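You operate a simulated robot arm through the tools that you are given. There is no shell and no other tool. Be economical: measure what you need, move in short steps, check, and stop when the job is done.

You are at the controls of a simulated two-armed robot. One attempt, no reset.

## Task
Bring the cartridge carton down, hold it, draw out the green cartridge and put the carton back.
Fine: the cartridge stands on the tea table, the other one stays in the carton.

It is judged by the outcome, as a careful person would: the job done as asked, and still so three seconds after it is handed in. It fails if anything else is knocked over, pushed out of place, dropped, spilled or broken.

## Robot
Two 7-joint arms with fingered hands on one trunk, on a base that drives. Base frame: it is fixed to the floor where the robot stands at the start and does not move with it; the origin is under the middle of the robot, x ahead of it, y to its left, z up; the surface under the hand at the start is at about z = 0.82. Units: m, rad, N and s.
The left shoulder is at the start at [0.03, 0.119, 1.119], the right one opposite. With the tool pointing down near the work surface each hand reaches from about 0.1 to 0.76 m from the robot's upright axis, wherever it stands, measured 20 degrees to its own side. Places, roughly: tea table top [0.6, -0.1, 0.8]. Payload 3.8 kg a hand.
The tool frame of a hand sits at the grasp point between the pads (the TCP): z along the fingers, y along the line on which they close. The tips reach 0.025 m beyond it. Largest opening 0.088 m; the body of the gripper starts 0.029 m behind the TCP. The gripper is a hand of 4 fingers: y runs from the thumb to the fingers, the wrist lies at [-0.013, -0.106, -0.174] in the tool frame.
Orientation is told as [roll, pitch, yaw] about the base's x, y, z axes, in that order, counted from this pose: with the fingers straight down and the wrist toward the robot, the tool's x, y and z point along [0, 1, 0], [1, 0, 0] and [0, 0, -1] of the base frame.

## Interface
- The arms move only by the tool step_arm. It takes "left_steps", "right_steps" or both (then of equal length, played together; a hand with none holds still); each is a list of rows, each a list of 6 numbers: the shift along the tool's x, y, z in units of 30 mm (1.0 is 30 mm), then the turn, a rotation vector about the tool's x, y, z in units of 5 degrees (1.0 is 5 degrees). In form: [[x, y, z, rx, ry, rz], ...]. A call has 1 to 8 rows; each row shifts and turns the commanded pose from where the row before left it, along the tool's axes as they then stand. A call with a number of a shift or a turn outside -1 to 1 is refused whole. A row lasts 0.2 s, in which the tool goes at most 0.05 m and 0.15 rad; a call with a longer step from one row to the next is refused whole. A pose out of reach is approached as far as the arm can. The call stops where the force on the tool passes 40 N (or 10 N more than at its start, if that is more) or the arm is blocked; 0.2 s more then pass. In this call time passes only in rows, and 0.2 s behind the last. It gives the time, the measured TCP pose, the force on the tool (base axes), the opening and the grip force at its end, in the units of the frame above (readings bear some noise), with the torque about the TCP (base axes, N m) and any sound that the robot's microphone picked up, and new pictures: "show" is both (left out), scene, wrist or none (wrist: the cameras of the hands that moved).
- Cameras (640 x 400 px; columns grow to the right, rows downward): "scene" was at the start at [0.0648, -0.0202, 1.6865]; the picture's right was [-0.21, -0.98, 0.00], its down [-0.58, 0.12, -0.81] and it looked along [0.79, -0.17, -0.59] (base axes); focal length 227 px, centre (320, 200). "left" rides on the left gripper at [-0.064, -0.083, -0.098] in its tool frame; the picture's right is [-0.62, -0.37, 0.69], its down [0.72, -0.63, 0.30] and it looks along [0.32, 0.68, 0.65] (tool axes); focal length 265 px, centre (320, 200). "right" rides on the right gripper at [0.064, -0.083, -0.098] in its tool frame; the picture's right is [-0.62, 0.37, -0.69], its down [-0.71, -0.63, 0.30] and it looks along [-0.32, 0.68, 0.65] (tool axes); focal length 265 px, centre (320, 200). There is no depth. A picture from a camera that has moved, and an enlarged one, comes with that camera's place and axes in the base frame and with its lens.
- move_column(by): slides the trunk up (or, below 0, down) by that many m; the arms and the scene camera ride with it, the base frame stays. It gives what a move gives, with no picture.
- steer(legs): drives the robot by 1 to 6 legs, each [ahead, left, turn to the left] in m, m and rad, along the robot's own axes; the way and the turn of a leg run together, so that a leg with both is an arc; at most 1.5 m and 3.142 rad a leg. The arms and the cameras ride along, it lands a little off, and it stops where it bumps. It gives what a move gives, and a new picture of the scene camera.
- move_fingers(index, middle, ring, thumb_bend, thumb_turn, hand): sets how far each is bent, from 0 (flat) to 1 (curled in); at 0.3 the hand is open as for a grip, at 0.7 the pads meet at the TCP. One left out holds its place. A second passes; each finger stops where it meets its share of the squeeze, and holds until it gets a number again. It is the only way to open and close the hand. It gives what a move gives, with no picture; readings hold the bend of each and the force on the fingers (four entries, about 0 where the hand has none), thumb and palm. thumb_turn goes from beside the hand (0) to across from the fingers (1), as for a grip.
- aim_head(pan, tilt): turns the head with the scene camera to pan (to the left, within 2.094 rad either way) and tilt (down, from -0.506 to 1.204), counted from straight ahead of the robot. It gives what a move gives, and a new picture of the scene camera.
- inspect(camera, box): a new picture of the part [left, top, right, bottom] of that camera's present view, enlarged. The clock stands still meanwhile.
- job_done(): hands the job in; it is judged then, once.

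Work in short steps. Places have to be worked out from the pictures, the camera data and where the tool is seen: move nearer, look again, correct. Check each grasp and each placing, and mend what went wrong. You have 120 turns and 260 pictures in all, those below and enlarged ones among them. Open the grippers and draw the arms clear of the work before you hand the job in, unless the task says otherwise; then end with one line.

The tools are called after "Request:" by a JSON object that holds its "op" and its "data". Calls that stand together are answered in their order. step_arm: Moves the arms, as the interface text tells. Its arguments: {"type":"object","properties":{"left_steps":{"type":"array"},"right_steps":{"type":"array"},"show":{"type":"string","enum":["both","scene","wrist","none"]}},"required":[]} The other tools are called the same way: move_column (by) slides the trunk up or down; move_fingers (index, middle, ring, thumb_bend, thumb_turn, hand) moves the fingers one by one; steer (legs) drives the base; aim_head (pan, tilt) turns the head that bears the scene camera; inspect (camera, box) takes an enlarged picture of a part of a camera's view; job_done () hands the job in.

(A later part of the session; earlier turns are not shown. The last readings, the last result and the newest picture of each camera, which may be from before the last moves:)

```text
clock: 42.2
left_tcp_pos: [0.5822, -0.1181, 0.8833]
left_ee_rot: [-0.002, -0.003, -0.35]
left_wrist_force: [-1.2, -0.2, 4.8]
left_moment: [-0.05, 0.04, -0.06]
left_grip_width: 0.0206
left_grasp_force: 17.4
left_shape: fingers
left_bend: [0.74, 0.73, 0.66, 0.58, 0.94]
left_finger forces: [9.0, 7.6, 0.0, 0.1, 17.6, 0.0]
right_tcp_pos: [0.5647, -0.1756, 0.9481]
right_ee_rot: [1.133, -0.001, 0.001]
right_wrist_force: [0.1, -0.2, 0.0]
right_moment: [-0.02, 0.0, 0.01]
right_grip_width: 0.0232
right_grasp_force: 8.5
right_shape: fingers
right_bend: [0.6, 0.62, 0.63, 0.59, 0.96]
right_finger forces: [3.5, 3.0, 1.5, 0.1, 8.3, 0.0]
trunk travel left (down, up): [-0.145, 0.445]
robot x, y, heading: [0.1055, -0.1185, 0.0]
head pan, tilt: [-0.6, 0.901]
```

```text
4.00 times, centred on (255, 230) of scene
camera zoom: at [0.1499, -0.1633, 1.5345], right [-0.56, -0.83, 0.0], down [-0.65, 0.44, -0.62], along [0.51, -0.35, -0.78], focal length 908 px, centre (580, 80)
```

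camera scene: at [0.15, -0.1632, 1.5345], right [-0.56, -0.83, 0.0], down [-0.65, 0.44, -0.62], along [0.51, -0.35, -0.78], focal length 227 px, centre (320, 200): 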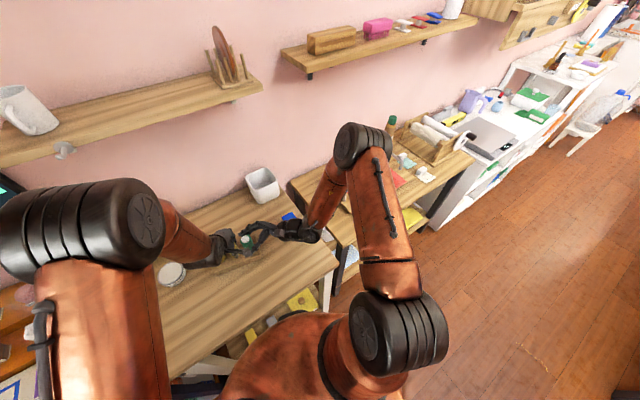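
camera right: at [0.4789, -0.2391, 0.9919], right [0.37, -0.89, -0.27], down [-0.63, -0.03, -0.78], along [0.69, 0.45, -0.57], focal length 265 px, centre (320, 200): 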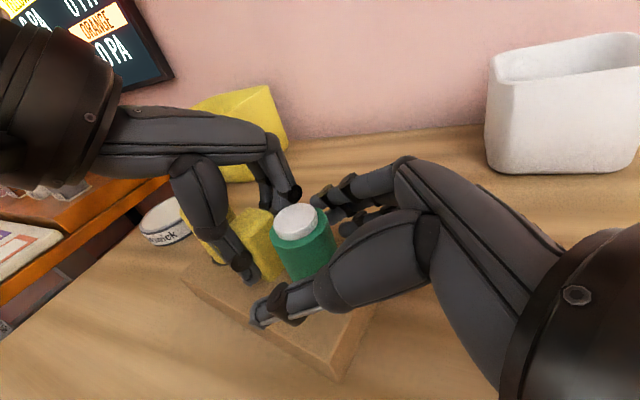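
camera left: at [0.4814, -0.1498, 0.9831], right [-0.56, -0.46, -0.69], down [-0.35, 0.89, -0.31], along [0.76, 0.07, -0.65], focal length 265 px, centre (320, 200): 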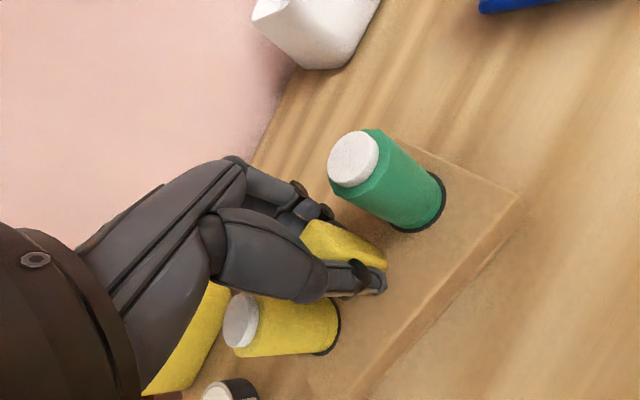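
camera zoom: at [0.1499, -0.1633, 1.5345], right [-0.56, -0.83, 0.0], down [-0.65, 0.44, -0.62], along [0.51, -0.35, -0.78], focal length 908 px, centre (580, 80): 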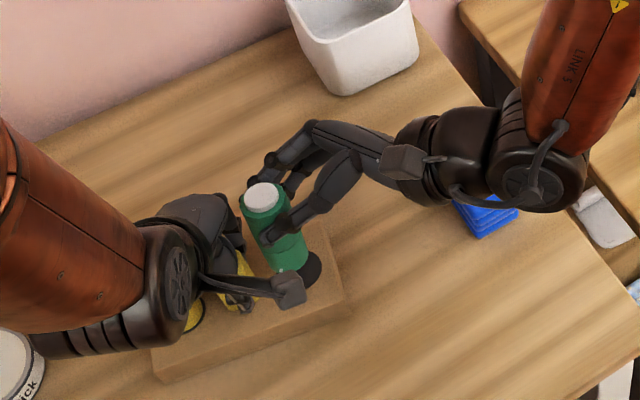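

The cartridge is clear of the well. I carry it right, then toward the robot, to a free spot near [0.48,-0.25].

Request:
{"op": "step_arm", "data": {"right_steps": [[-0.352, 0, -0.755, 0, 0, 0], [-0.352, 0, -0.755, 0, 0, 0], [-0.352, 0, -0.755, 0, 0, 0], [0, -0.94, 0, 0, 0, 0], [0, -0.94, 0, 0, 0, 0], [0, -0.94, 0, 0, 0, 0]]}}

Request:
{"op": "inspect", "data": {"camera": "scene", "box": [190, 180, 350, 300]}}

Request:
{"op": "inspect", "data": {"camera": "left", "box": [300, 0, 640, 240]}}

```text
clock: 43.6
left_tcp_pos: [0.5814, -0.1181, 0.8837]
left_ee_rot: [0.001, -0.003, -0.35]
left_wrist_force: [-0.7, -0.6, 4.3]
left_moment: [-0.05, 0.0, -0.04]
left_grip_width: 0.0209
left_grasp_force: 17.3
left_shape: fingers
left_bend: [0.74, 0.73, 0.66, 0.58, 0.94]
left_finger forces: [9.0, 7.7, 0.1, 0.0, 17.6, 0.0]
right_tcp_pos: [0.4798, -0.2513, 0.9491]
right_ee_rot: [1.134, -0.003, -0.002]
right_wrist_force: [-0.1, -0.6, 0.1]
right_moment: [-0.02, 0.0, -0.01]
right_grip_width: 0.0236
right_grasp_force: 7.7
right_shape: fingers
right_bend: [0.6, 0.62, 0.64, 0.59, 0.96]
right_finger forces: [3.5, 3.1, 1.5, 0.0, 8.2, 0.0]
trunk travel left (down, up): [-0.145, 0.445]
robot x, y, heading: [0.1064, -0.1206, -0.001]
head pan, tilt: [-0.6, 0.901]
camera scene: at [0.1499, -0.1636, 1.5344], right [-0.56, -0.83, 0.0], down [-0.65, 0.44, -0.62], along [0.51, -0.35, -0.78], focal length 227 px, centre (320, 200)
camera right: at [0.3955, -0.3137, 1.0495], right [0.37, -0.89, -0.27], down [-0.63, -0.03, -0.78], along [0.69, 0.46, -0.57], focal length 265 px, centre (320, 200)
```

scene: 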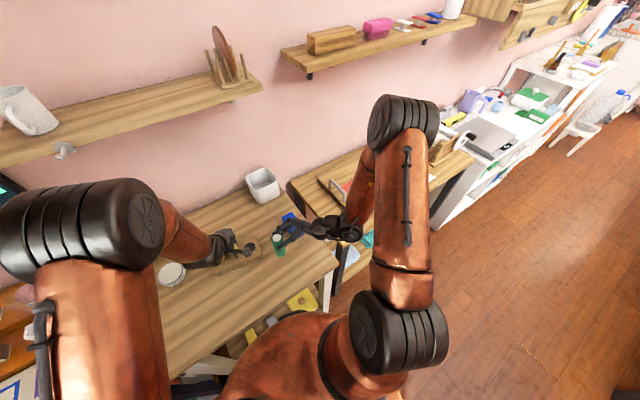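
right: 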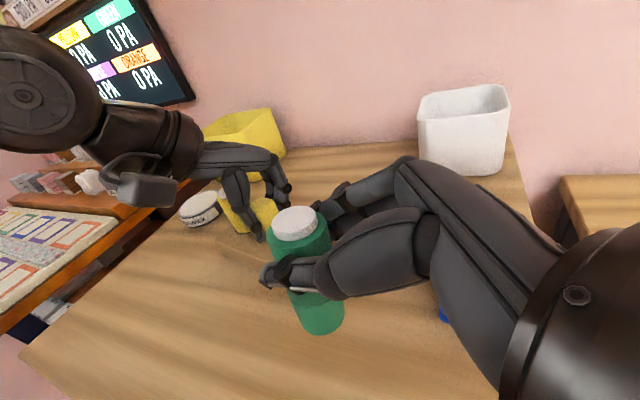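

```text
3.33 times, centred on (270, 240) of scene
camera zoom: at [0.1499, -0.1636, 1.5344], right [-0.56, -0.83, 0.0], down [-0.65, 0.44, -0.62], along [0.51, -0.35, -0.78], focal length 756 px, centre (487, 67)
```

zoom: 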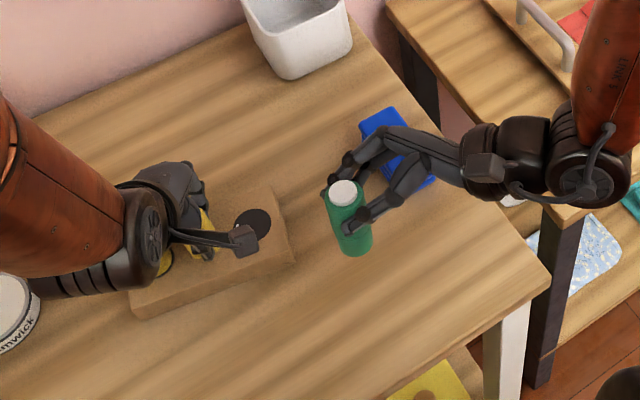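

```text
1.67 times, centred on (470, 120) of left
camera zoom: at [0.4814, -0.1504, 0.9807], right [-0.56, -0.46, -0.69], down [-0.35, 0.89, -0.31], along [0.76, 0.07, -0.65], focal length 442 px, centre (70, 333)
```

zoom: 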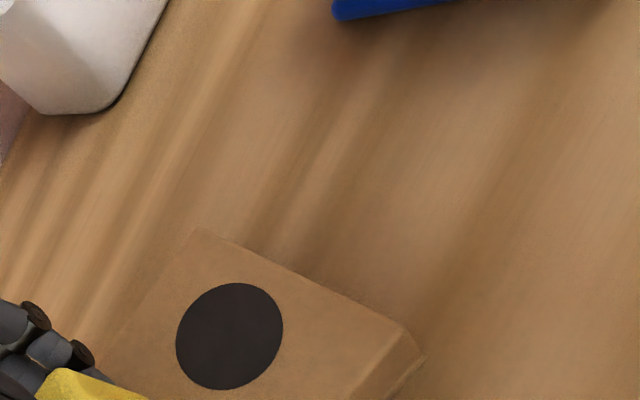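

The cartridge hangs upright. I lower it ~53 mm, then feel for the table.

Request:
{"op": "step_arm", "data": {"right_steps": [[-0.53, 0, 0.247, 0, 0, 0], [-0.53, 0, 0.247, 0, 0, 0], [-0.53, 0, 0.247, 0, 0, 0]]}}

Request:
{"op": "inspect", "data": {"camera": "scene", "box": [230, 190, 350, 280]}}

```text
clock: 44.4
left_tcp_pos: [0.5827, -0.1195, 0.8838]
left_ee_rot: [0.001, -0.004, -0.348]
left_wrist_force: [0.1, 0.3, 3.4]
left_moment: [-0.04, -0.03, -0.07]
left_grip_width: 0.0205
left_grasp_force: 17.7
left_shape: fingers
left_bend: [0.74, 0.73, 0.66, 0.58, 0.94]
left_finger forces: [9.2, 7.8, 0.0, 0.0, 17.3, 0.1]
right_tcp_pos: [0.4811, -0.2522, 0.8963]
right_ee_rot: [1.136, -0.003, 0.002]
right_wrist_force: [-0.2, -1.1, -0.4]
right_moment: [-0.02, -0.01, -0.03]
right_grip_width: 0.0234
right_grasp_force: 8.4
right_shape: fingers
right_bend: [0.6, 0.62, 0.64, 0.59, 0.96]
right_finger forces: [3.5, 3.0, 1.4, 0.0, 8.0, 0.0]
trunk travel left (down, up): [-0.145, 0.445]
robot x, y, heading: [0.1065, -0.1188, 0.001]
head pan, tilt: [-0.6, 0.901]
camera scene: at [0.1499, -0.1635, 1.5345], right [-0.56, -0.83, 0.0], down [-0.65, 0.44, -0.62], along [0.51, -0.35, -0.78], focal length 227 px, centre (320, 200)
camera right: at [0.3968, -0.3144, 0.9969], right [0.37, -0.89, -0.27], down [-0.63, -0.03, -0.78], along [0.69, 0.45, -0.57], focal length 265 px, centre (320, 200)
```

scene: 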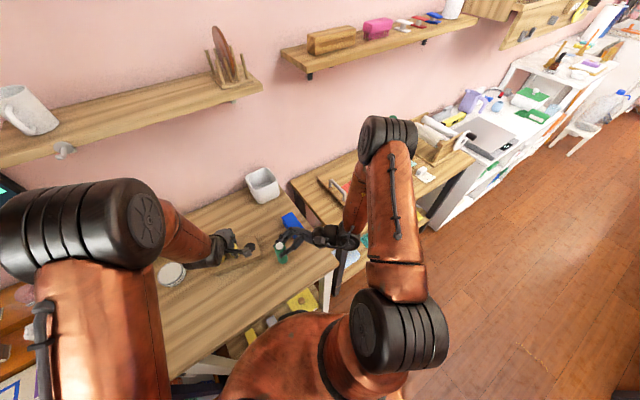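
right: 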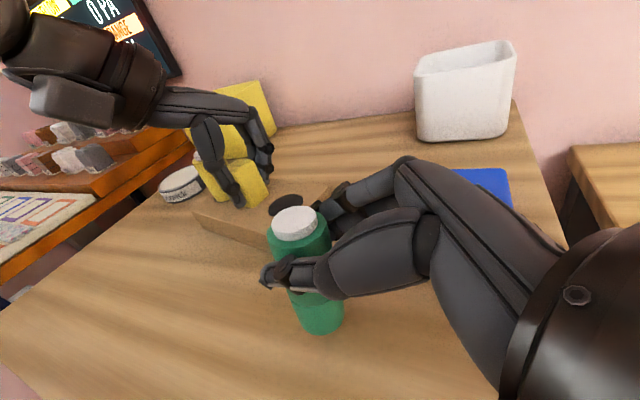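

```text
4.44 times, centred on (290, 235) of scene
camera zoom: at [0.1499, -0.1635, 1.5345], right [-0.56, -0.83, 0.0], down [-0.65, 0.44, -0.62], along [0.51, -0.35, -0.78], focal length 1009 px, centre (453, 44)
```

zoom: 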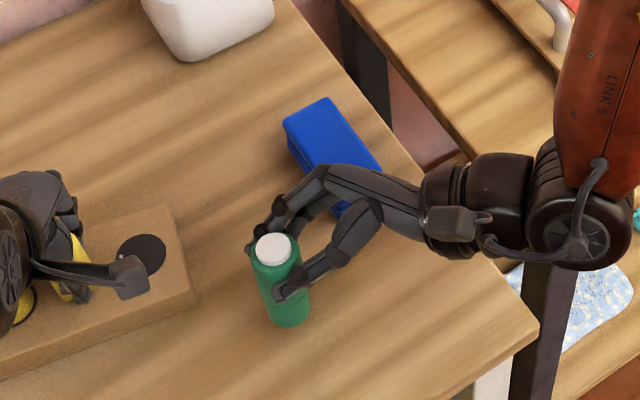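

Lower in 2–3 mm steps.

Request:
{"op": "step_arm", "data": {"right_steps": [[-0.09, 0, 0.042, 0, 0, 0], [-0.09, 0, 0.042, 0, 0, 0]], "show": "none"}}

Request:
{"op": "step_arm", "data": {"right_steps": [[-0.06, 0, 0.028, 0, 0, 0]], "show": "none"}}

```text
clock: 45.0
left_tcp_pos: [0.5816, -0.1184, 0.8822]
left_ee_rot: [-0.002, -0.003, -0.349]
left_wrist_force: [-0.4, -0.3, 3.8]
left_moment: [-0.02, 0.02, -0.05]
left_grip_width: 0.0206
left_grasp_force: 16.8
left_shape: fingers
left_bend: [0.74, 0.73, 0.66, 0.58, 0.94]
left_finger forces: [9.2, 7.8, 0.1, 0.1, 17.4, 0.1]
right_tcp_pos: [0.4801, -0.2521, 0.8897]
right_ee_rot: [1.134, -0.003, 0.0]
right_wrist_force: [-0.4, 0.2, -0.7]
right_moment: [-0.02, -0.01, 0.01]
right_grip_width: 0.0233
right_grasp_force: 8.5
right_shape: fingers
right_bend: [0.6, 0.62, 0.64, 0.59, 0.96]
right_finger forces: [3.6, 3.2, 1.4, 0.1, 8.1, 0.1]
trunk travel left (down, up): [-0.145, 0.445]
robot x, y, heading: [0.1069, -0.1186, -0.001]
head pan, tilt: [-0.6, 0.901]
```

```text
clock: 45.4
left_tcp_pos: [0.5814, -0.1191, 0.8814]
left_ee_rot: [0.0, -0.005, -0.35]
left_wrist_force: [-0.2, -0.7, 4.1]
left_moment: [-0.05, -0.05, -0.05]
left_grip_width: 0.0207
left_grasp_force: 17.1
left_shape: fingers
left_bend: [0.74, 0.73, 0.66, 0.58, 0.94]
left_finger forces: [9.2, 7.9, 0.1, 0.0, 17.3, 0.1]
right_tcp_pos: [0.48, -0.2531, 0.8891]
right_ee_rot: [1.135, -0.004, -0.001]
right_wrist_force: [-0.5, -0.3, -1.0]
right_moment: [-0.01, -0.02, -0.02]
right_grip_width: 0.0232
right_grasp_force: 8.4
right_shape: fingers
right_bend: [0.6, 0.62, 0.64, 0.59, 0.96]
right_finger forces: [3.5, 3.2, 1.3, 0.0, 8.1, 0.1]
trunk travel left (down, up): [-0.145, 0.445]
robot x, y, heading: [0.1076, -0.1223, -0.003]
head pan, tilt: [-0.6, 0.901]
```

No contact yet; continue in small steps and look closer.

Request:
{"op": "step_arm", "data": {"right_steps": [[-0.06, 0, 0.028, 0, 0, 0], [-0.06, 0, 0.028, 0, 0, 0]], "show": "none"}}

Request:
{"op": "inspect", "data": {"camera": "right", "box": [200, 170, 440, 360]}}

```text
clock: 46.0
left_tcp_pos: [0.5821, -0.1188, 0.8833]
left_ee_rot: [-0.001, -0.002, -0.349]
left_wrist_force: [-0.6, -0.9, 3.6]
left_moment: [-0.08, 0.01, -0.03]
left_grip_width: 0.0205
left_grasp_force: 16.7
left_shape: fingers
left_bend: [0.74, 0.73, 0.66, 0.58, 0.94]
left_finger forces: [9.2, 7.8, 0.1, 0.1, 17.2, 0.0]
right_tcp_pos: [0.48, -0.2522, 0.8844]
right_ee_rot: [1.136, -0.004, -0.002]
right_wrist_force: [-0.1, 0.0, -1.3]
right_moment: [0.0, -0.01, 0.0]
right_grip_width: 0.0234
right_grasp_force: 7.9
right_shape: fingers
right_bend: [0.6, 0.62, 0.64, 0.59, 0.96]
right_finger forces: [3.5, 3.1, 1.4, 0.0, 8.1, 0.0]
trunk travel left (down, up): [-0.145, 0.445]
robot x, y, heading: [0.1109, -0.1178, -0.002]
head pan, tilt: [-0.6, 0.901]
```

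```text
2.11 times, centred on (320, 265) of right
camera zoom: at [0.3965, -0.3144, 0.9852], right [0.37, -0.89, -0.27], down [-0.63, -0.03, -0.78], along [0.69, 0.45, -0.57], focal length 559 px, centre (320, 63)
```

zoom: 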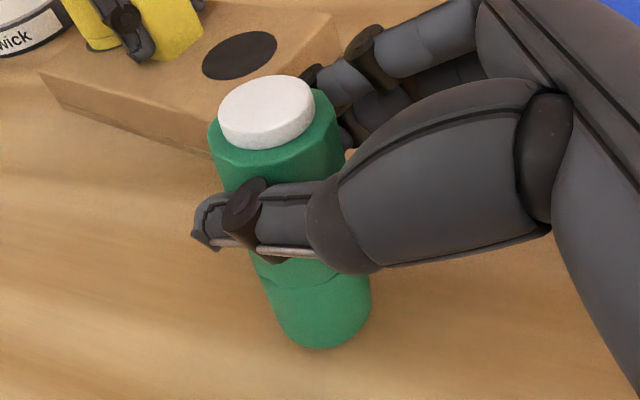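

Scene view says it's upright; still no contact force. Continue down.

Request:
{"op": "step_arm", "data": {"right_steps": [[-0.06, 0, 0.028, 0, 0, 0], [-0.06, 0, 0.028, 0, 0, 0]], "show": "none"}}

Request:
{"op": "inspect", "data": {"camera": "scene", "box": [250, 215, 310, 275]}}

```text
clock: 46.6
left_tcp_pos: [0.5826, -0.1183, 0.8826]
left_ee_rot: [-0.002, -0.005, -0.347]
left_wrist_force: [1.2, -1.0, 1.9]
left_moment: [-0.06, -0.04, -0.02]
left_grip_width: 0.0207
left_grasp_force: 16.7
left_shape: fingers
left_bend: [0.74, 0.73, 0.66, 0.58, 0.94]
left_finger forces: [9.4, 8.1, 0.0, 0.0, 16.6, 0.1]
right_tcp_pos: [0.4801, -0.2511, 0.8809]
right_ee_rot: [1.137, -0.005, -0.001]
right_wrist_force: [-0.4, 0.7, 10.9]
right_moment: [0.2, -0.02, 0.01]
right_grip_width: 0.0235
right_grasp_force: 8.1
right_shape: fingers
right_bend: [0.6, 0.62, 0.64, 0.59, 0.94]
right_finger forces: [3.2, 3.1, 1.5, 0.0, 8.6, 0.0]
trunk travel left (down, up): [-0.145, 0.445]
robot x, y, heading: [0.107, -0.1178, 0.003]
head pan, tilt: [-0.6, 0.901]
```

```text
6.67 times, centred on (280, 245) of scene
camera zoom: at [0.1496, -0.1632, 1.5346], right [-0.56, -0.83, 0.0], down [-0.65, 0.44, -0.62], along [0.51, -0.35, -0.78], focal length 1513 px, centre (587, -100)
```

zoom: 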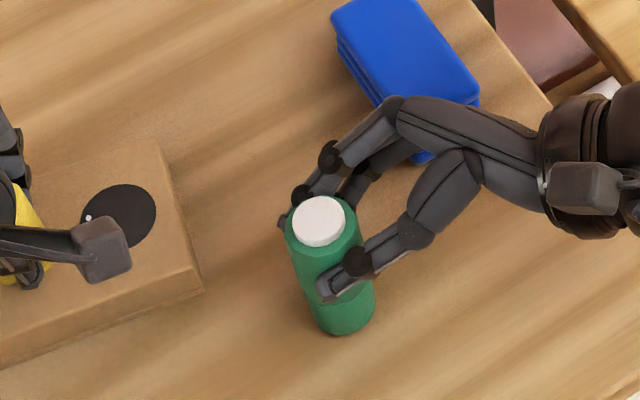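

Contact with the table (11 N). I ease off 1 mm and open gradually.

Request:
{"op": "step_arm", "data": {"right_steps": [[0.03, 0, -0.014, 0, 0, 0]], "show": "none"}}

Request:
{"op": "move_fingers", "data": {"hand": "right", "index": 0.55, "middle": 0.55, "ring": 0.55, "thumb_bend": 0.54}}

Request:
{"op": "inspect", "data": {"camera": "scene", "box": [250, 215, 310, 275]}}

Request:
{"op": "inspect", "data": {"camera": "right", "box": [200, 170, 440, 360]}}

```text
clock: 47.0
left_tcp_pos: [0.582, -0.1195, 0.883]
left_ee_rot: [-0.002, -0.002, -0.351]
left_wrist_force: [-0.1, -1.0, 3.5]
left_moment: [-0.06, -0.05, -0.07]
left_grip_width: 0.0206
left_grasp_force: 17.4
left_shape: fingers
left_bend: [0.74, 0.73, 0.66, 0.58, 0.94]
left_finger forces: [9.4, 8.0, 0.0, 0.0, 16.7, 0.0]
right_tcp_pos: [0.4798, -0.2518, 0.8809]
right_ee_rot: [1.135, -0.003, 0.001]
right_wrist_force: [0.3, 1.2, 8.2]
right_moment: [0.11, -0.03, 0.0]
right_grip_width: 0.0235
right_grasp_force: 8.1
right_shape: fingers
right_bend: [0.6, 0.62, 0.64, 0.59, 0.94]
right_finger forces: [3.4, 3.2, 1.4, 0.1, 8.4, 0.0]
trunk travel left (down, up): [-0.145, 0.445]
robot x, y, heading: [0.1123, -0.115, -0.001]
head pan, tilt: [-0.6, 0.901]
```

```text
clock: 48.0
left_tcp_pos: [0.5826, -0.1195, 0.8825]
left_ee_rot: [-0.002, -0.004, -0.349]
left_wrist_force: [0.1, -0.9, 3.7]
left_moment: [-0.09, -0.04, -0.04]
left_grip_width: 0.0208
left_grasp_force: 16.8
left_shape: fingers
left_bend: [0.74, 0.73, 0.66, 0.58, 0.94]
left_finger forces: [9.2, 7.8, 0.1, 0.1, 17.3, 0.1]
right_tcp_pos: [0.4807, -0.2527, 0.8822]
right_ee_rot: [1.136, -0.004, 0.0]
right_wrist_force: [0.1, -0.6, 0.0]
right_moment: [0.01, -0.02, 0.01]
right_grip_width: 0.0313
right_grasp_force: 0.1
right_shape: fingers
right_bend: [0.55, 0.55, 0.55, 0.54, 0.97]
right_finger forces: [0.0, 0.0, 0.1, 0.1, 0.1, 0.0]
trunk travel left (down, up): [-0.145, 0.445]
robot x, y, heading: [0.1094, -0.1183, 0.002]
head pan, tilt: [-0.6, 0.901]
```

```text
6.67 times, centred on (280, 245) of scene
camera zoom: at [0.1499, -0.1634, 1.5345], right [-0.56, -0.83, 0.0], down [-0.65, 0.44, -0.62], along [0.51, -0.35, -0.78], focal length 1513 px, centre (587, -100)
```

zoom: 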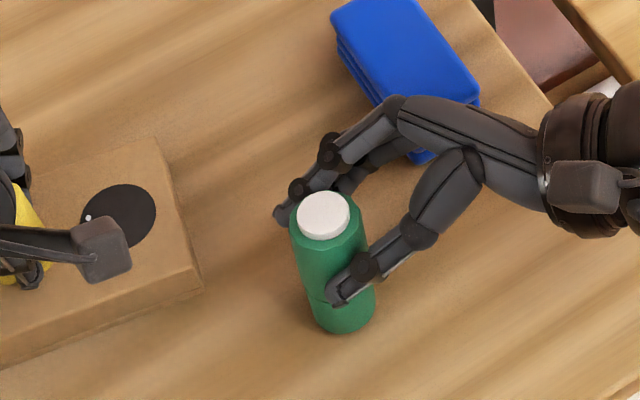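

```text
2.11 times, centred on (320, 265) of right
camera zoom: at [0.3966, -0.3146, 0.9821], right [0.37, -0.89, -0.27], down [-0.63, -0.03, -0.78], along [0.69, 0.45, -0.57], focal length 559 px, centre (320, 63)
```

zoom: 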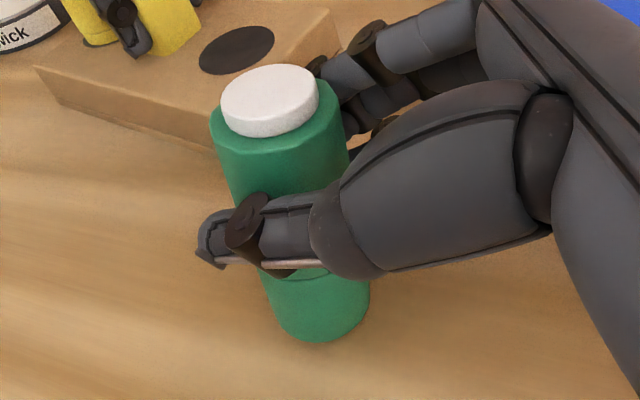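

It stands freely. Open wider and withdraw the hand back along its axis.

Request:
{"op": "move_fingers", "data": {"hand": "right", "index": 0.38, "middle": 0.38, "ring": 0.38, "thumb_bend": 0.38}}

Request:
{"op": "step_arm", "data": {"right_steps": [[0, 0, -0.6, 0, 0, 0], [0, 0, -0.9, 0, 0, 0], [0, 0, -0.9, 0, 0, 0], [0, 0, -0.9, 0, 0, 0], [0.3, 0, -0.9, 0, 0, 0]]}}

Request:
{"op": "inspect", "data": {"camera": "scene", "box": [180, 195, 340, 315]}}

```text
clock: 49.0
left_tcp_pos: [0.5826, -0.1187, 0.8816]
left_ee_rot: [-0.001, -0.005, -0.349]
left_wrist_force: [-1.5, 0.0, 4.5]
left_moment: [-0.04, 0.01, -0.08]
left_grip_width: 0.0204
left_grasp_force: 16.8
left_shape: fingers
left_bend: [0.74, 0.73, 0.66, 0.58, 0.94]
left_finger forces: [9.2, 7.8, 0.0, 0.0, 17.3, 0.1]
right_tcp_pos: [0.4811, -0.2522, 0.8814]
right_ee_rot: [1.134, -0.004, 0.0]
right_wrist_force: [-1.1, -1.0, -0.4]
right_moment: [-0.01, 0.0, -0.01]
right_grip_width: 0.0675
right_grasp_force: 0.1
right_shape: fingers
right_bend: [0.38, 0.38, 0.38, 0.38, 0.97]
right_finger forces: [0.1, 0.1, 0.0, 0.1, 0.1, 0.1]
trunk travel left (down, up): [-0.145, 0.445]
robot x, y, heading: [0.1075, -0.122, -0.002]
head pan, tilt: [-0.6, 0.901]
```

```text
clock: 50.2
left_tcp_pos: [0.583, -0.1184, 0.8814]
left_ee_rot: [-0.001, -0.004, -0.349]
left_wrist_force: [-1.2, 0.1, 5.6]
left_moment: [-0.04, 0.01, -0.02]
left_grip_width: 0.0206
left_grasp_force: 17.5
left_shape: fingers
left_bend: [0.74, 0.73, 0.66, 0.58, 0.94]
left_finger forces: [9.2, 7.7, 0.0, 0.1, 17.5, 0.1]
right_tcp_pos: [0.4798, -0.3648, 0.9428]
right_ee_rot: [1.134, -0.003, -0.001]
right_wrist_force: [0.2, -0.2, 0.0]
right_moment: [0.03, 0.0, -0.04]
right_grip_width: 0.067
right_grasp_force: 0.1
right_shape: fingers
right_bend: [0.38, 0.38, 0.38, 0.38, 0.97]
right_finger forces: [0.1, 0.0, 0.0, 0.0, 0.0, 0.0]
trunk travel left (down, up): [-0.145, 0.445]
robot x, y, heading: [0.1078, -0.1162, -0.004]
head pan, tilt: [-0.6, 0.901]
camera scene: at [0.1499, -0.1635, 1.5345], right [-0.56, -0.83, 0.0], down [-0.65, 0.44, -0.62], along [0.51, -0.35, -0.78], focal length 227 px, centre (320, 200)
camera right: at [0.3962, -0.4269, 1.0437], right [0.37, -0.89, -0.27], down [-0.63, -0.03, -0.78], along [0.69, 0.46, -0.57], focal length 265 px, centre (320, 200)
```

scene: 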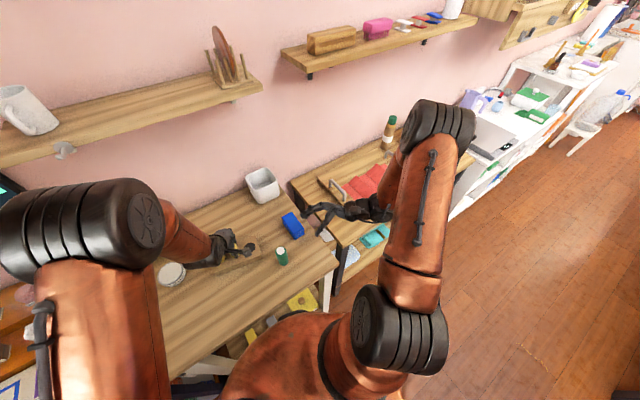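
right: 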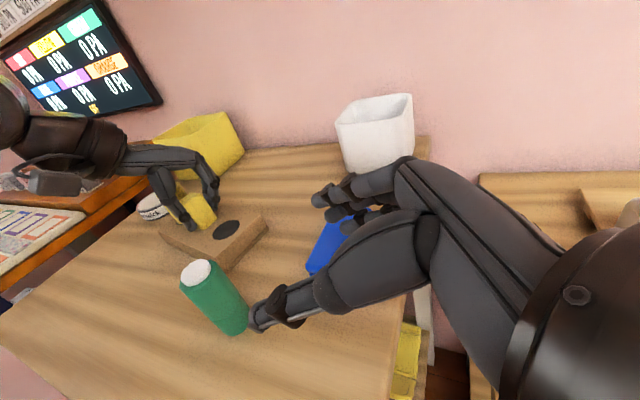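

```text
3.33 times, centred on (260, 255) of scene
camera zoom: at [0.1499, -0.1635, 1.5345], right [-0.56, -0.83, 0.0], down [-0.65, 0.44, -0.62], along [0.51, -0.35, -0.78], focal length 756 px, centre (520, 17)
```

zoom: 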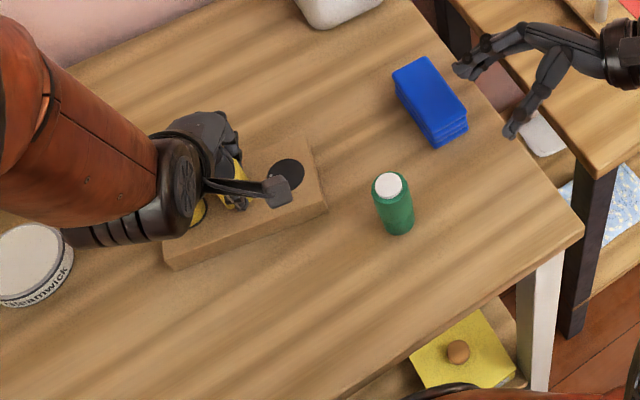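

Green cartridge stands on the tea table. I raise the right hand clear and lift the carton at the same time.

Request:
{"op": "step_arm", "data": {"left_steps": [[0, 0, -0.5, 0, 0, 0], [0, 0, -0.9, 0, 0, 0], [0, 0, -0.9, 0, 0, 0], [0, 0, -0.9, 0, 0, 0]], "right_steps": [[0.9, 0, -0.42, 0, 0, 0], [0.9, 0, -0.42, 0, 0, 0], [0.9, 0, -0.42, 0, 0, 0], [0.9, 0, -0.42, 0, 0, 0]]}}

Request:
{"op": "inspect", "data": {"camera": "scene", "box": [180, 175, 340, 295]}}

```text
clock: 51.2
left_tcp_pos: [0.581, -0.1176, 0.9765]
left_ee_rot: [-0.004, -0.004, -0.349]
left_wrist_force: [-0.2, -0.7, -1.9]
left_moment: [-0.03, -0.03, -0.01]
left_grip_width: 0.0206
left_grasp_force: 15.2
left_shape: fingers
left_bend: [0.73, 0.73, 0.66, 0.58, 0.94]
left_finger forces: [8.8, 6.8, 0.1, 0.0, 15.8, 0.1]
right_tcp_pos: [0.4807, -0.3613, 1.0639]
right_ee_rot: [1.135, -0.001, 0.001]
right_wrist_force: [-0.8, -0.2, -0.3]
right_moment: [-0.03, -0.02, -0.01]
right_grip_width: 0.0673
right_grasp_force: 0.1
right_shape: fingers
right_bend: [0.38, 0.38, 0.38, 0.38, 0.97]
right_finger forces: [0.1, 0.0, 0.0, 0.0, 0.0, 0.1]
trunk travel left (down, up): [-0.145, 0.445]
robot x, y, heading: [0.1059, -0.1187, 0.001]
head pan, tilt: [-0.6, 0.901]
camera scene: at [0.1493, -0.1628, 1.5345], right [-0.56, -0.83, 0.0], down [-0.65, 0.44, -0.62], along [0.51, -0.35, -0.78], focal length 227 px, centre (320, 200)
camera right: at [0.3959, -0.4239, 1.1641], right [0.37, -0.89, -0.27], down [-0.63, -0.03, -0.78], along [0.69, 0.46, -0.57], focal length 265 px, centre (320, 200)
camera left: at [0.4805, -0.1493, 1.076], right [-0.56, -0.46, -0.69], down [-0.35, 0.89, -0.31], along [0.76, 0.07, -0.65], focal length 265 px, centre (320, 200)
```

scene: 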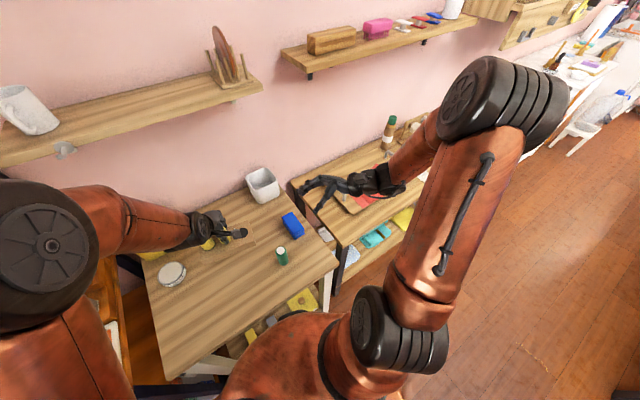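
right: 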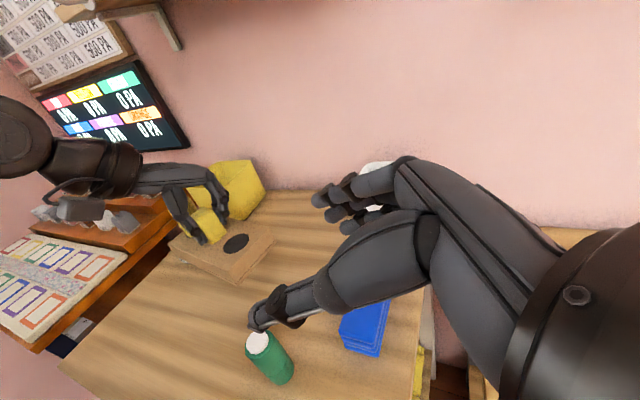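
left: 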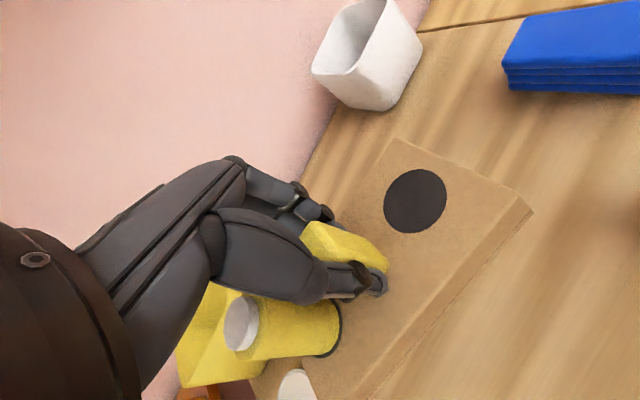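

```text
3.33 times, centred on (260, 235) of scene
camera zoom: at [0.1493, -0.1628, 1.5345], right [-0.56, -0.83, 0.0], down [-0.65, 0.44, -0.62], along [0.51, -0.35, -0.78], focal length 756 px, centre (520, 83)
```

zoom: 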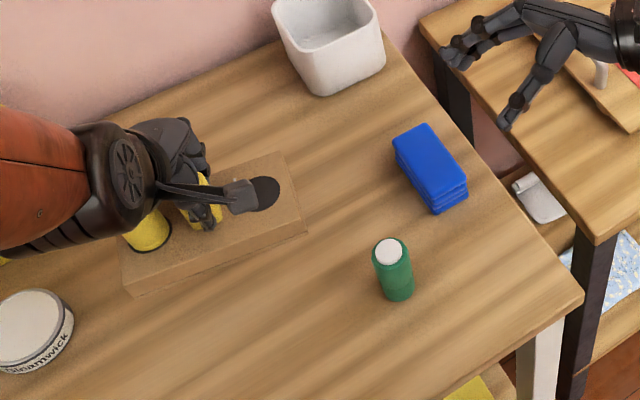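

Carton is held well. Raise the trunk 0.40 m, then look at the shelf level.

Request:
{"op": "move_column", "data": {"by": 0.4}}

Request:
{"op": "step_arm", "data": {"left_steps": [[0, 0, -0.5, 0, 0, -1], [0, 0, -0.5, 0, 0, -1]], "show": "wrist"}}

Request:
{"op": "aim_head", "data": {"pan": -0.35, "tilt": 0.65}}

```text
clock: 55.0
left_tcp_pos: [0.5827, -0.1174, 1.3791]
left_ee_rot: [-0.001, -0.004, -0.349]
left_wrist_force: [0.1, 0.6, -1.9]
left_moment: [-0.06, -0.01, 0.01]
left_grip_width: 0.0207
left_grasp_force: 16.3
left_shape: fingers
left_bend: [0.73, 0.73, 0.66, 0.58, 0.94]
left_finger forces: [8.9, 6.9, 0.1, 0.0, 15.7, 0.0]
right_tcp_pos: [0.4811, -0.3617, 1.4626]
right_ee_rot: [1.133, -0.001, 0.0]
right_wrist_force: [0.5, -0.3, 1.6]
right_moment: [-0.02, 0.02, 0.02]
right_grip_width: 0.0675
right_grasp_force: 0.0
right_shape: fingers
right_bend: [0.38, 0.38, 0.38, 0.38, 0.97]
right_finger forces: [0.0, 0.0, 0.0, 0.0, 0.1, 0.1]
trunk travel left (down, up): [-0.545, 0.045]
robot x, y, heading: [0.108, -0.1193, -0.001]
head pan, tilt: [-0.6, 0.901]
```

```text
clock: 55.6
left_tcp_pos: [0.5814, -0.1191, 1.4082]
left_ee_rot: [-0.003, -0.005, -0.176]
left_wrist_force: [-0.3, -0.8, -0.4]
left_moment: [-0.02, 0.0, -0.01]
left_grip_width: 0.0206
left_grasp_force: 16.1
left_shape: fingers
left_bend: [0.73, 0.73, 0.66, 0.58, 0.94]
left_finger forces: [9.0, 6.9, 0.0, 0.0, 15.8, 0.0]
right_tcp_pos: [0.48, -0.363, 1.4626]
right_ee_rot: [1.135, -0.003, -0.002]
right_wrist_force: [0.1, -0.7, -0.2]
right_moment: [0.03, -0.01, -0.02]
right_grip_width: 0.0675
right_grasp_force: 0.2
right_shape: fingers
right_bend: [0.38, 0.38, 0.38, 0.38, 0.97]
right_finger forces: [0.0, 0.0, 0.1, 0.0, 0.0, 0.0]
trunk travel left (down, up): [-0.545, 0.045]
robot x, y, heading: [0.1083, -0.119, -0.002]
head pan, tilt: [-0.6, 0.901]
camera left: at [0.4876, -0.1674, 1.5066], right [-0.47, -0.55, -0.69], down [-0.5, 0.81, -0.31], along [0.73, 0.2, -0.65], focal length 265 px, centre (320, 200)
```

left: 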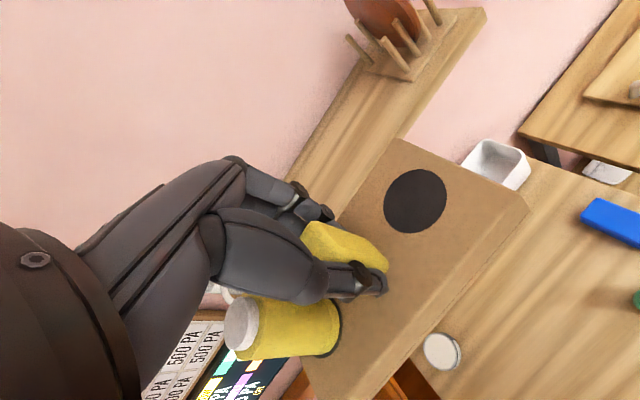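

```text
clock: 56.4
left_tcp_pos: [0.5816, -0.1169, 1.4079]
left_ee_rot: [-0.002, -0.003, -0.176]
left_wrist_force: [0.1, 0.2, -1.4]
left_moment: [-0.01, 0.0, 0.0]
left_grip_width: 0.0207
left_grasp_force: 15.0
left_shape: fingers
left_bend: [0.73, 0.73, 0.66, 0.58, 0.94]
left_finger forces: [8.9, 6.9, 0.1, 0.0, 15.8, 0.1]
right_tcp_pos: [0.4809, -0.3636, 1.4627]
right_ee_rot: [1.136, 0.0, -0.001]
right_wrist_force: [0.6, -0.5, 0.3]
right_moment: [-0.02, 0.01, 0.01]
right_grip_width: 0.0674
right_grasp_force: 0.1
right_shape: fingers
right_bend: [0.38, 0.38, 0.38, 0.38, 0.97]
right_finger forces: [0.1, 0.0, 0.0, 0.0, 0.1, 0.0]
trunk travel left (down, up): [-0.545, 0.045]
robot x, y, heading: [0.1093, -0.1203, -0.002]
head pan, tilt: [-0.351, 0.649]
camera scene: at [0.17, -0.1505, 1.9549], right [-0.34, -0.94, 0.0], down [-0.57, 0.21, -0.8], along [0.75, -0.27, -0.61], focal length 227 px, centre (320, 200)
```

scene: 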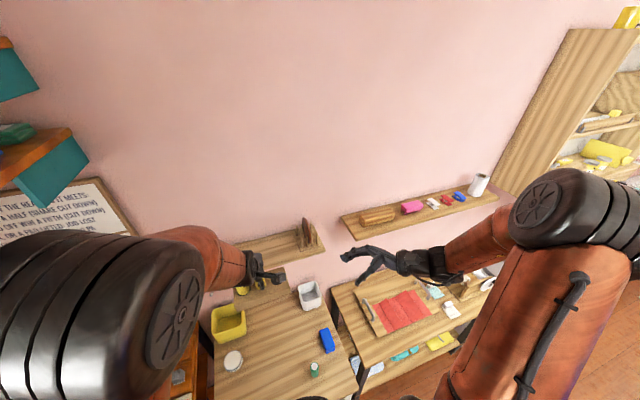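

Carton yaw ≈ -1.5°, its centre ≈ TCP + [-0.0145, +0.0035]. I aim to return it to centre [0.776,-0.118], i.e. TCP ≈[0.790,-0.1215]; I move it in over the shelf.

Request:
{"op": "step_arm", "data": {"left_steps": [[0.1175, 0.857, 0, 0, 0, -0.3], [0.1175, 0.857, 0, 0, 0, 0], [0.1175, 0.857, 0, 0, 0, 0], [0.1175, 0.857, 0, 0, 0, 0], [0.1175, 0.857, 0, 0, 0, 0], [0.1175, 0.857, 0, 0, 0, 0]]}}

Request:
{"op": "aim_head", "data": {"pan": -0.1, "tilt": 0.6}}

Request:
{"op": "inspect", "data": {"camera": "scene", "box": [250, 190, 400, 300]}}

```text
clock: 57.8
left_tcp_pos: [0.7381, -0.1189, 1.4055]
left_ee_rot: [0.001, -0.002, -0.15]
left_wrist_force: [0.1, 0.0, -2.1]
left_moment: [-0.05, -0.02, -0.04]
left_grip_width: 0.0206
left_grasp_force: 15.9
left_shape: fingers
left_bend: [0.73, 0.73, 0.66, 0.58, 0.94]
left_finger forces: [9.0, 6.7, 0.1, 0.0, 15.5, 0.1]
right_tcp_pos: [0.4819, -0.362, 1.4617]
right_ee_rot: [1.134, -0.002, 0.0]
right_wrist_force: [0.1, 0.0, 0.2]
right_moment: [0.0, 0.0, -0.05]
right_grip_width: 0.0676
right_grasp_force: 0.0
right_shape: fingers
right_bend: [0.38, 0.38, 0.38, 0.38, 0.97]
right_finger forces: [0.0, 0.0, 0.0, 0.0, 0.0, 0.0]
trunk travel left (down, up): [-0.545, 0.045]
robot x, y, heading: [0.1094, -0.1187, -0.0]
head pan, tilt: [-0.351, 0.649]
camera scene: at [0.1712, -0.1504, 1.9549], right [-0.34, -0.94, 0.0], down [-0.57, 0.21, -0.8], along [0.75, -0.27, -0.61], focal length 227 px, centre (320, 200)
camera left: at [0.6464, -0.1701, 1.5046], right [-0.46, -0.56, -0.69], down [-0.52, 0.8, -0.31], along [0.73, 0.22, -0.65], focal length 265 px, centre (320, 200)
```

scene: 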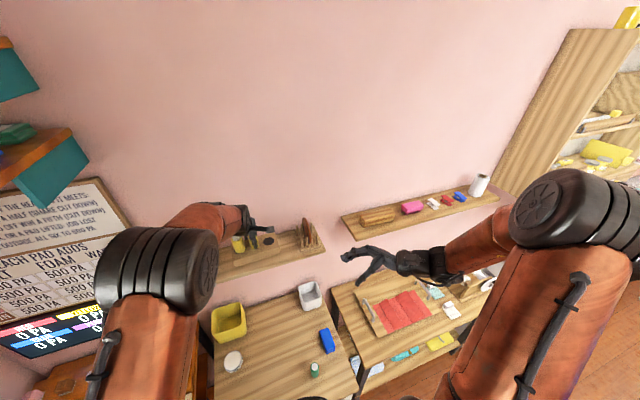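
left: 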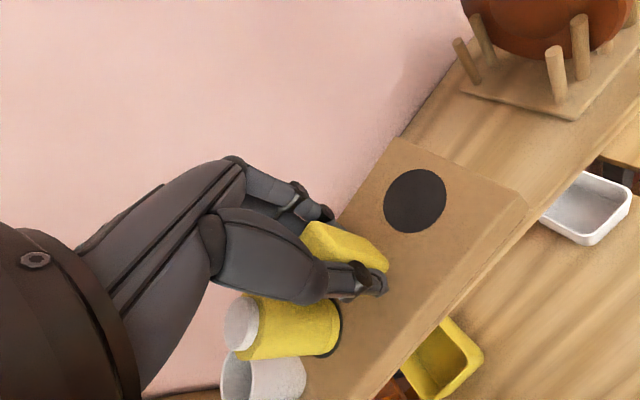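

```text
clock: 58.5
left_tcp_pos: [0.7375, -0.1195, 1.4062]
left_ee_rot: [-0.002, -0.003, -0.148]
left_wrist_force: [-0.6, 0.0, -1.5]
left_moment: [-0.04, 0.03, 0.02]
left_grip_width: 0.0209
left_grasp_force: 16.0
left_shape: fingers
left_bend: [0.73, 0.73, 0.66, 0.58, 0.94]
left_finger forces: [8.9, 6.9, 0.1, 0.1, 15.6, 0.1]
right_tcp_pos: [0.4813, -0.3633, 1.4627]
right_ee_rot: [1.135, -0.002, -0.001]
right_wrist_force: [0.1, -0.3, 0.2]
right_moment: [-0.01, -0.01, -0.03]
right_grip_width: 0.0674
right_grasp_force: 0.1
right_shape: fingers
right_bend: [0.38, 0.38, 0.38, 0.38, 0.97]
right_finger forces: [0.0, 0.0, 0.0, 0.0, 0.0, 0.1]
trunk travel left (down, up): [-0.545, 0.045]
robot x, y, heading: [0.1082, -0.1166, 0.001]
head pan, tilt: [-0.099, 0.6]
camera scene: at [0.1761, -0.1298, 1.9592], right [-0.1, -0.99, 0.0], down [-0.56, 0.06, -0.82], along [0.82, -0.08, -0.57], focal length 227 px, centre (320, 200)
```

scene: 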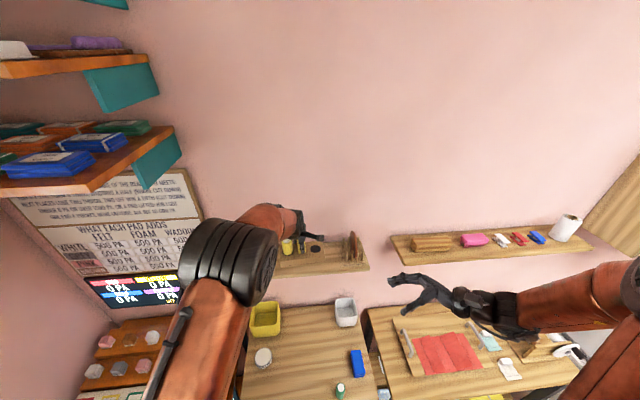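

```text
3.64 times, centred on (325, 245) of scene
camera zoom: at [0.1761, -0.1298, 1.9592], right [-0.1, -0.99, 0.0], down [-0.56, 0.06, -0.82], along [0.82, -0.08, -0.57], focal length 825 px, centre (302, 36)
```

zoom: 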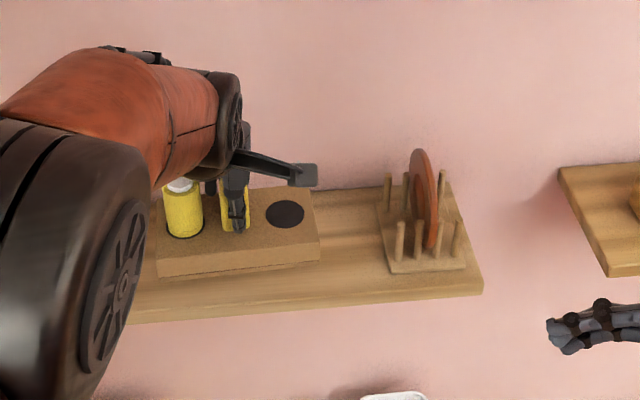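

Aligned with the shelf. Advance the last 52 mm and lower to ~10 mm above the shelf.

Request:
{"op": "step_arm", "data": {"left_steps": [[0.09, 0.86, 0, 0, 0, 0], [0.09, 0.86, 0, 0, 0, 0], [0, 0, 0.8, 0, 0, 0], [0, 0, 0.8, 0, 0, 0], [0, 0, 0.35, 0, 0, 0]]}}

Request:
{"op": "inspect", "data": {"camera": "scene", "box": [250, 190, 400, 300]}}

```text
clock: 59.7
left_tcp_pos: [0.789, -0.1227, 1.3494]
left_ee_rot: [-0.004, -0.005, -0.148]
left_wrist_force: [-0.3, 0.0, -2.1]
left_moment: [0.0, -0.02, 0.03]
left_grip_width: 0.0206
left_grasp_force: 15.4
left_shape: fingers
left_bend: [0.73, 0.73, 0.66, 0.58, 0.94]
left_finger forces: [8.8, 6.8, 0.0, 0.0, 15.5, 0.0]
right_tcp_pos: [0.4816, -0.3621, 1.463]
right_ee_rot: [1.134, -0.002, 0.001]
right_wrist_force: [0.2, 0.4, -0.1]
right_moment: [0.01, -0.04, -0.01]
right_grip_width: 0.0672
right_grasp_force: 0.0
right_shape: fingers
right_bend: [0.38, 0.38, 0.38, 0.38, 0.97]
right_finger forces: [0.1, 0.0, 0.0, 0.1, 0.0, 0.1]
trunk travel left (down, up): [-0.545, 0.045]
robot x, y, heading: [0.1083, -0.1181, 0.001]
head pan, tilt: [-0.099, 0.6]
camera scene: at [0.1771, -0.1295, 1.9592], right [-0.1, -1.0, 0.0], down [-0.56, 0.06, -0.82], along [0.82, -0.08, -0.57], focal length 227 px, centre (320, 200)
camera left: at [0.6975, -0.1737, 1.4478], right [-0.45, -0.56, -0.69], down [-0.52, 0.8, -0.31], along [0.73, 0.22, -0.65], focal length 265 px, centre (320, 200)
```

scene: 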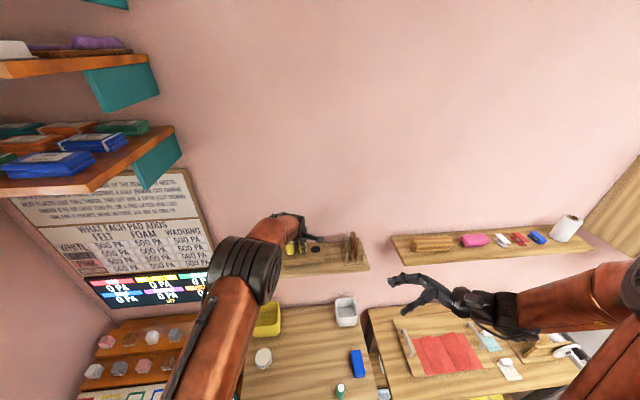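
left: 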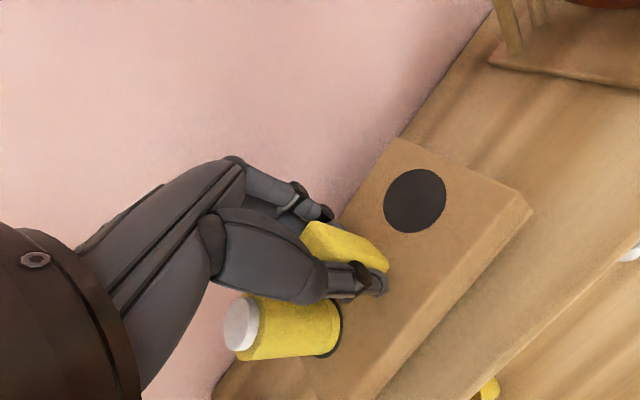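

```text
3.64 times, centred on (325, 245) of scene
camera zoom: at [0.1771, -0.1295, 1.9592], right [-0.1, -1.0, 0.0], down [-0.56, 0.06, -0.82], along [0.82, -0.08, -0.57], focal length 825 px, centre (302, 36)
```

zoom: 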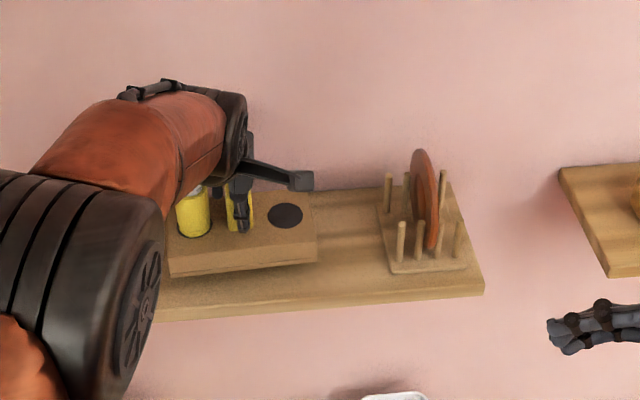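

Good position (back corner ≈0.815, wall 0.854). Lower gently to the shelf.

Request:
{"op": "step_arm", "data": {"left_steps": [[0, 0, 0.2, 0, 0, 0], [0, 0, 0.15, 0, 0, 0], [0, 0, 0.05, 0, 0, 0]], "show": "none"}}

Request:
{"op": "step_arm", "data": {"left_steps": [[0, 0, 0.06, 0, 0, 0]], "show": "none"}}

```text
clock: 60.5
left_tcp_pos: [0.7915, -0.1244, 1.3379]
left_ee_rot: [-0.002, -0.004, -0.147]
left_wrist_force: [-0.3, -0.1, -1.4]
left_moment: [0.01, -0.03, -0.01]
left_grip_width: 0.0208
left_grasp_force: 15.7
left_shape: fingers
left_bend: [0.73, 0.73, 0.66, 0.58, 0.94]
left_finger forces: [8.8, 6.7, 0.0, 0.0, 15.5, 0.0]
right_tcp_pos: [0.4798, -0.3624, 1.462]
right_ee_rot: [1.135, -0.002, 0.0]
right_wrist_force: [-0.3, 0.9, 0.1]
right_moment: [-0.01, 0.04, 0.0]
right_grip_width: 0.0676
right_grasp_force: 0.1
right_shape: fingers
right_bend: [0.38, 0.38, 0.38, 0.38, 0.97]
right_finger forces: [0.0, 0.0, 0.1, 0.0, 0.1, 0.0]
trunk travel left (down, up): [-0.545, 0.045]
robot x, y, heading: [0.1087, -0.1166, -0.001]
head pan, tilt: [-0.099, 0.6]
```

```text
clock: 60.9
left_tcp_pos: [0.7904, -0.1235, 1.3367]
left_ee_rot: [-0.002, -0.004, -0.148]
left_wrist_force: [0.7, 0.3, -2.4]
left_moment: [-0.02, 0.0, 0.01]
left_grip_width: 0.0204
left_grasp_force: 15.2
left_shape: fingers
left_bend: [0.73, 0.73, 0.66, 0.58, 0.94]
left_finger forces: [8.8, 6.7, 0.0, 0.0, 15.4, 0.1]
right_tcp_pos: [0.4818, -0.363, 1.4621]
right_ee_rot: [1.134, -0.002, 0.0]
right_wrist_force: [-0.2, -0.7, -0.4]
right_moment: [-0.04, -0.01, -0.04]
right_grip_width: 0.0674
right_grasp_force: 0.0
right_shape: fingers
right_bend: [0.38, 0.38, 0.38, 0.38, 0.97]
right_finger forces: [0.1, 0.1, 0.0, 0.0, 0.0, 0.0]
trunk travel left (down, up): [-0.545, 0.045]
robot x, y, heading: [0.1072, -0.1187, -0.003]
head pan, tilt: [-0.099, 0.6]
```

Request:
{"op": "step_arm", "data": {"left_steps": [[0, 0, 0.06, 0, 0, 0], [0, 0, 0.05, 0, 0, 0]], "show": "none"}}

```text
clock: 61.5
left_tcp_pos: [0.7887, -0.1236, 1.3342]
left_ee_rot: [0.0, -0.005, -0.147]
left_wrist_force: [-0.8, -0.2, 0.6]
left_moment: [-0.01, -0.09, -0.01]
left_grip_width: 0.0205
left_grasp_force: 16.3
left_shape: fingers
left_bend: [0.73, 0.73, 0.66, 0.58, 0.94]
left_finger forces: [8.9, 7.1, 0.1, 0.1, 16.5, 0.0]
right_tcp_pos: [0.4804, -0.3628, 1.4626]
right_ee_rot: [1.135, -0.003, -0.002]
right_wrist_force: [-0.4, -0.2, 0.5]
right_moment: [-0.01, 0.01, 0.04]
right_grip_width: 0.0672
right_grasp_force: 0.1
right_shape: fingers
right_bend: [0.38, 0.38, 0.38, 0.38, 0.97]
right_finger forces: [0.1, 0.0, 0.0, 0.1, 0.0, 0.0]
trunk travel left (down, up): [-0.545, 0.045]
robot x, y, heading: [0.109, -0.1166, 0.007]
head pan, tilt: [-0.099, 0.6]
```

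Weight is transferring to the shelf (force up by ~3 N). One more mm to seat fully, and a look.

Request:
{"op": "step_arm", "data": {"left_steps": [[0, 0, 0.04, 0, 0, 0]], "show": "wrist"}}

Request:
{"op": "inspect", "data": {"camera": "scene", "box": [280, 220, 380, 285]}}

```text
clock: 61.9
left_tcp_pos: [0.788, -0.1243, 1.3321]
left_ee_rot: [-0.001, -0.008, -0.149]
left_wrist_force: [-0.4, -0.2, 4.8]
left_moment: [0.01, -0.02, -0.01]
left_grip_width: 0.0209
left_grasp_force: 17.4
left_shape: fingers
left_bend: [0.73, 0.73, 0.66, 0.58, 0.94]
left_finger forces: [9.0, 7.8, 0.1, 0.0, 17.6, 0.0]
right_tcp_pos: [0.4798, -0.3623, 1.4628]
right_ee_rot: [1.134, -0.005, 0.001]
right_wrist_force: [-0.7, -0.4, -0.1]
right_moment: [-0.01, 0.04, 0.0]
right_grip_width: 0.0673
right_grasp_force: 0.0
right_shape: fingers
right_bend: [0.38, 0.38, 0.38, 0.38, 0.97]
right_finger forces: [0.0, 0.1, 0.0, 0.2, 0.0, 0.0]
trunk travel left (down, up): [-0.545, 0.045]
robot x, y, heading: [0.1083, -0.1187, 0.001]
head pan, tilt: [-0.099, 0.6]
camera left: at [0.6966, -0.175, 1.4305], right [-0.45, -0.56, -0.69], down [-0.51, 0.8, -0.31], along [0.73, 0.22, -0.65], focal length 265 px, centre (320, 200)
```

left: 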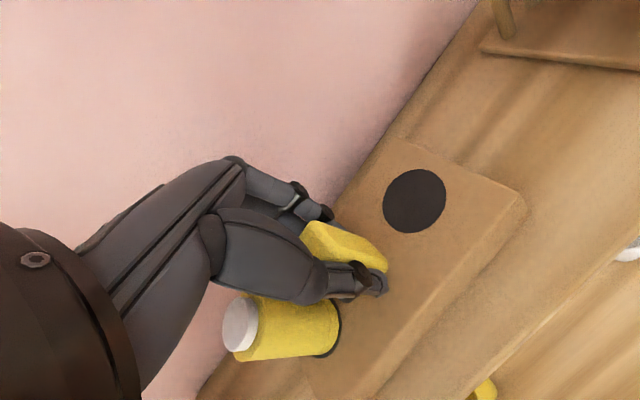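

```text
6.15 times, centred on (330, 252) of scene
camera zoom: at [0.1746, -0.1297, 1.9593], right [-0.1, -1.0, 0.0], down [-0.56, 0.06, -0.83], along [0.82, -0.08, -0.56], focal length 1396 px, centre (258, -123)
```

zoom: 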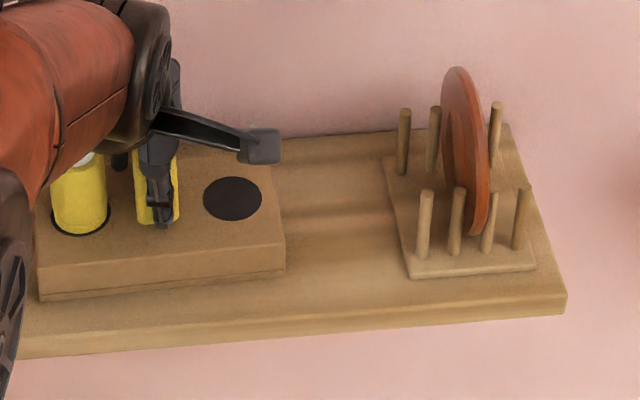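

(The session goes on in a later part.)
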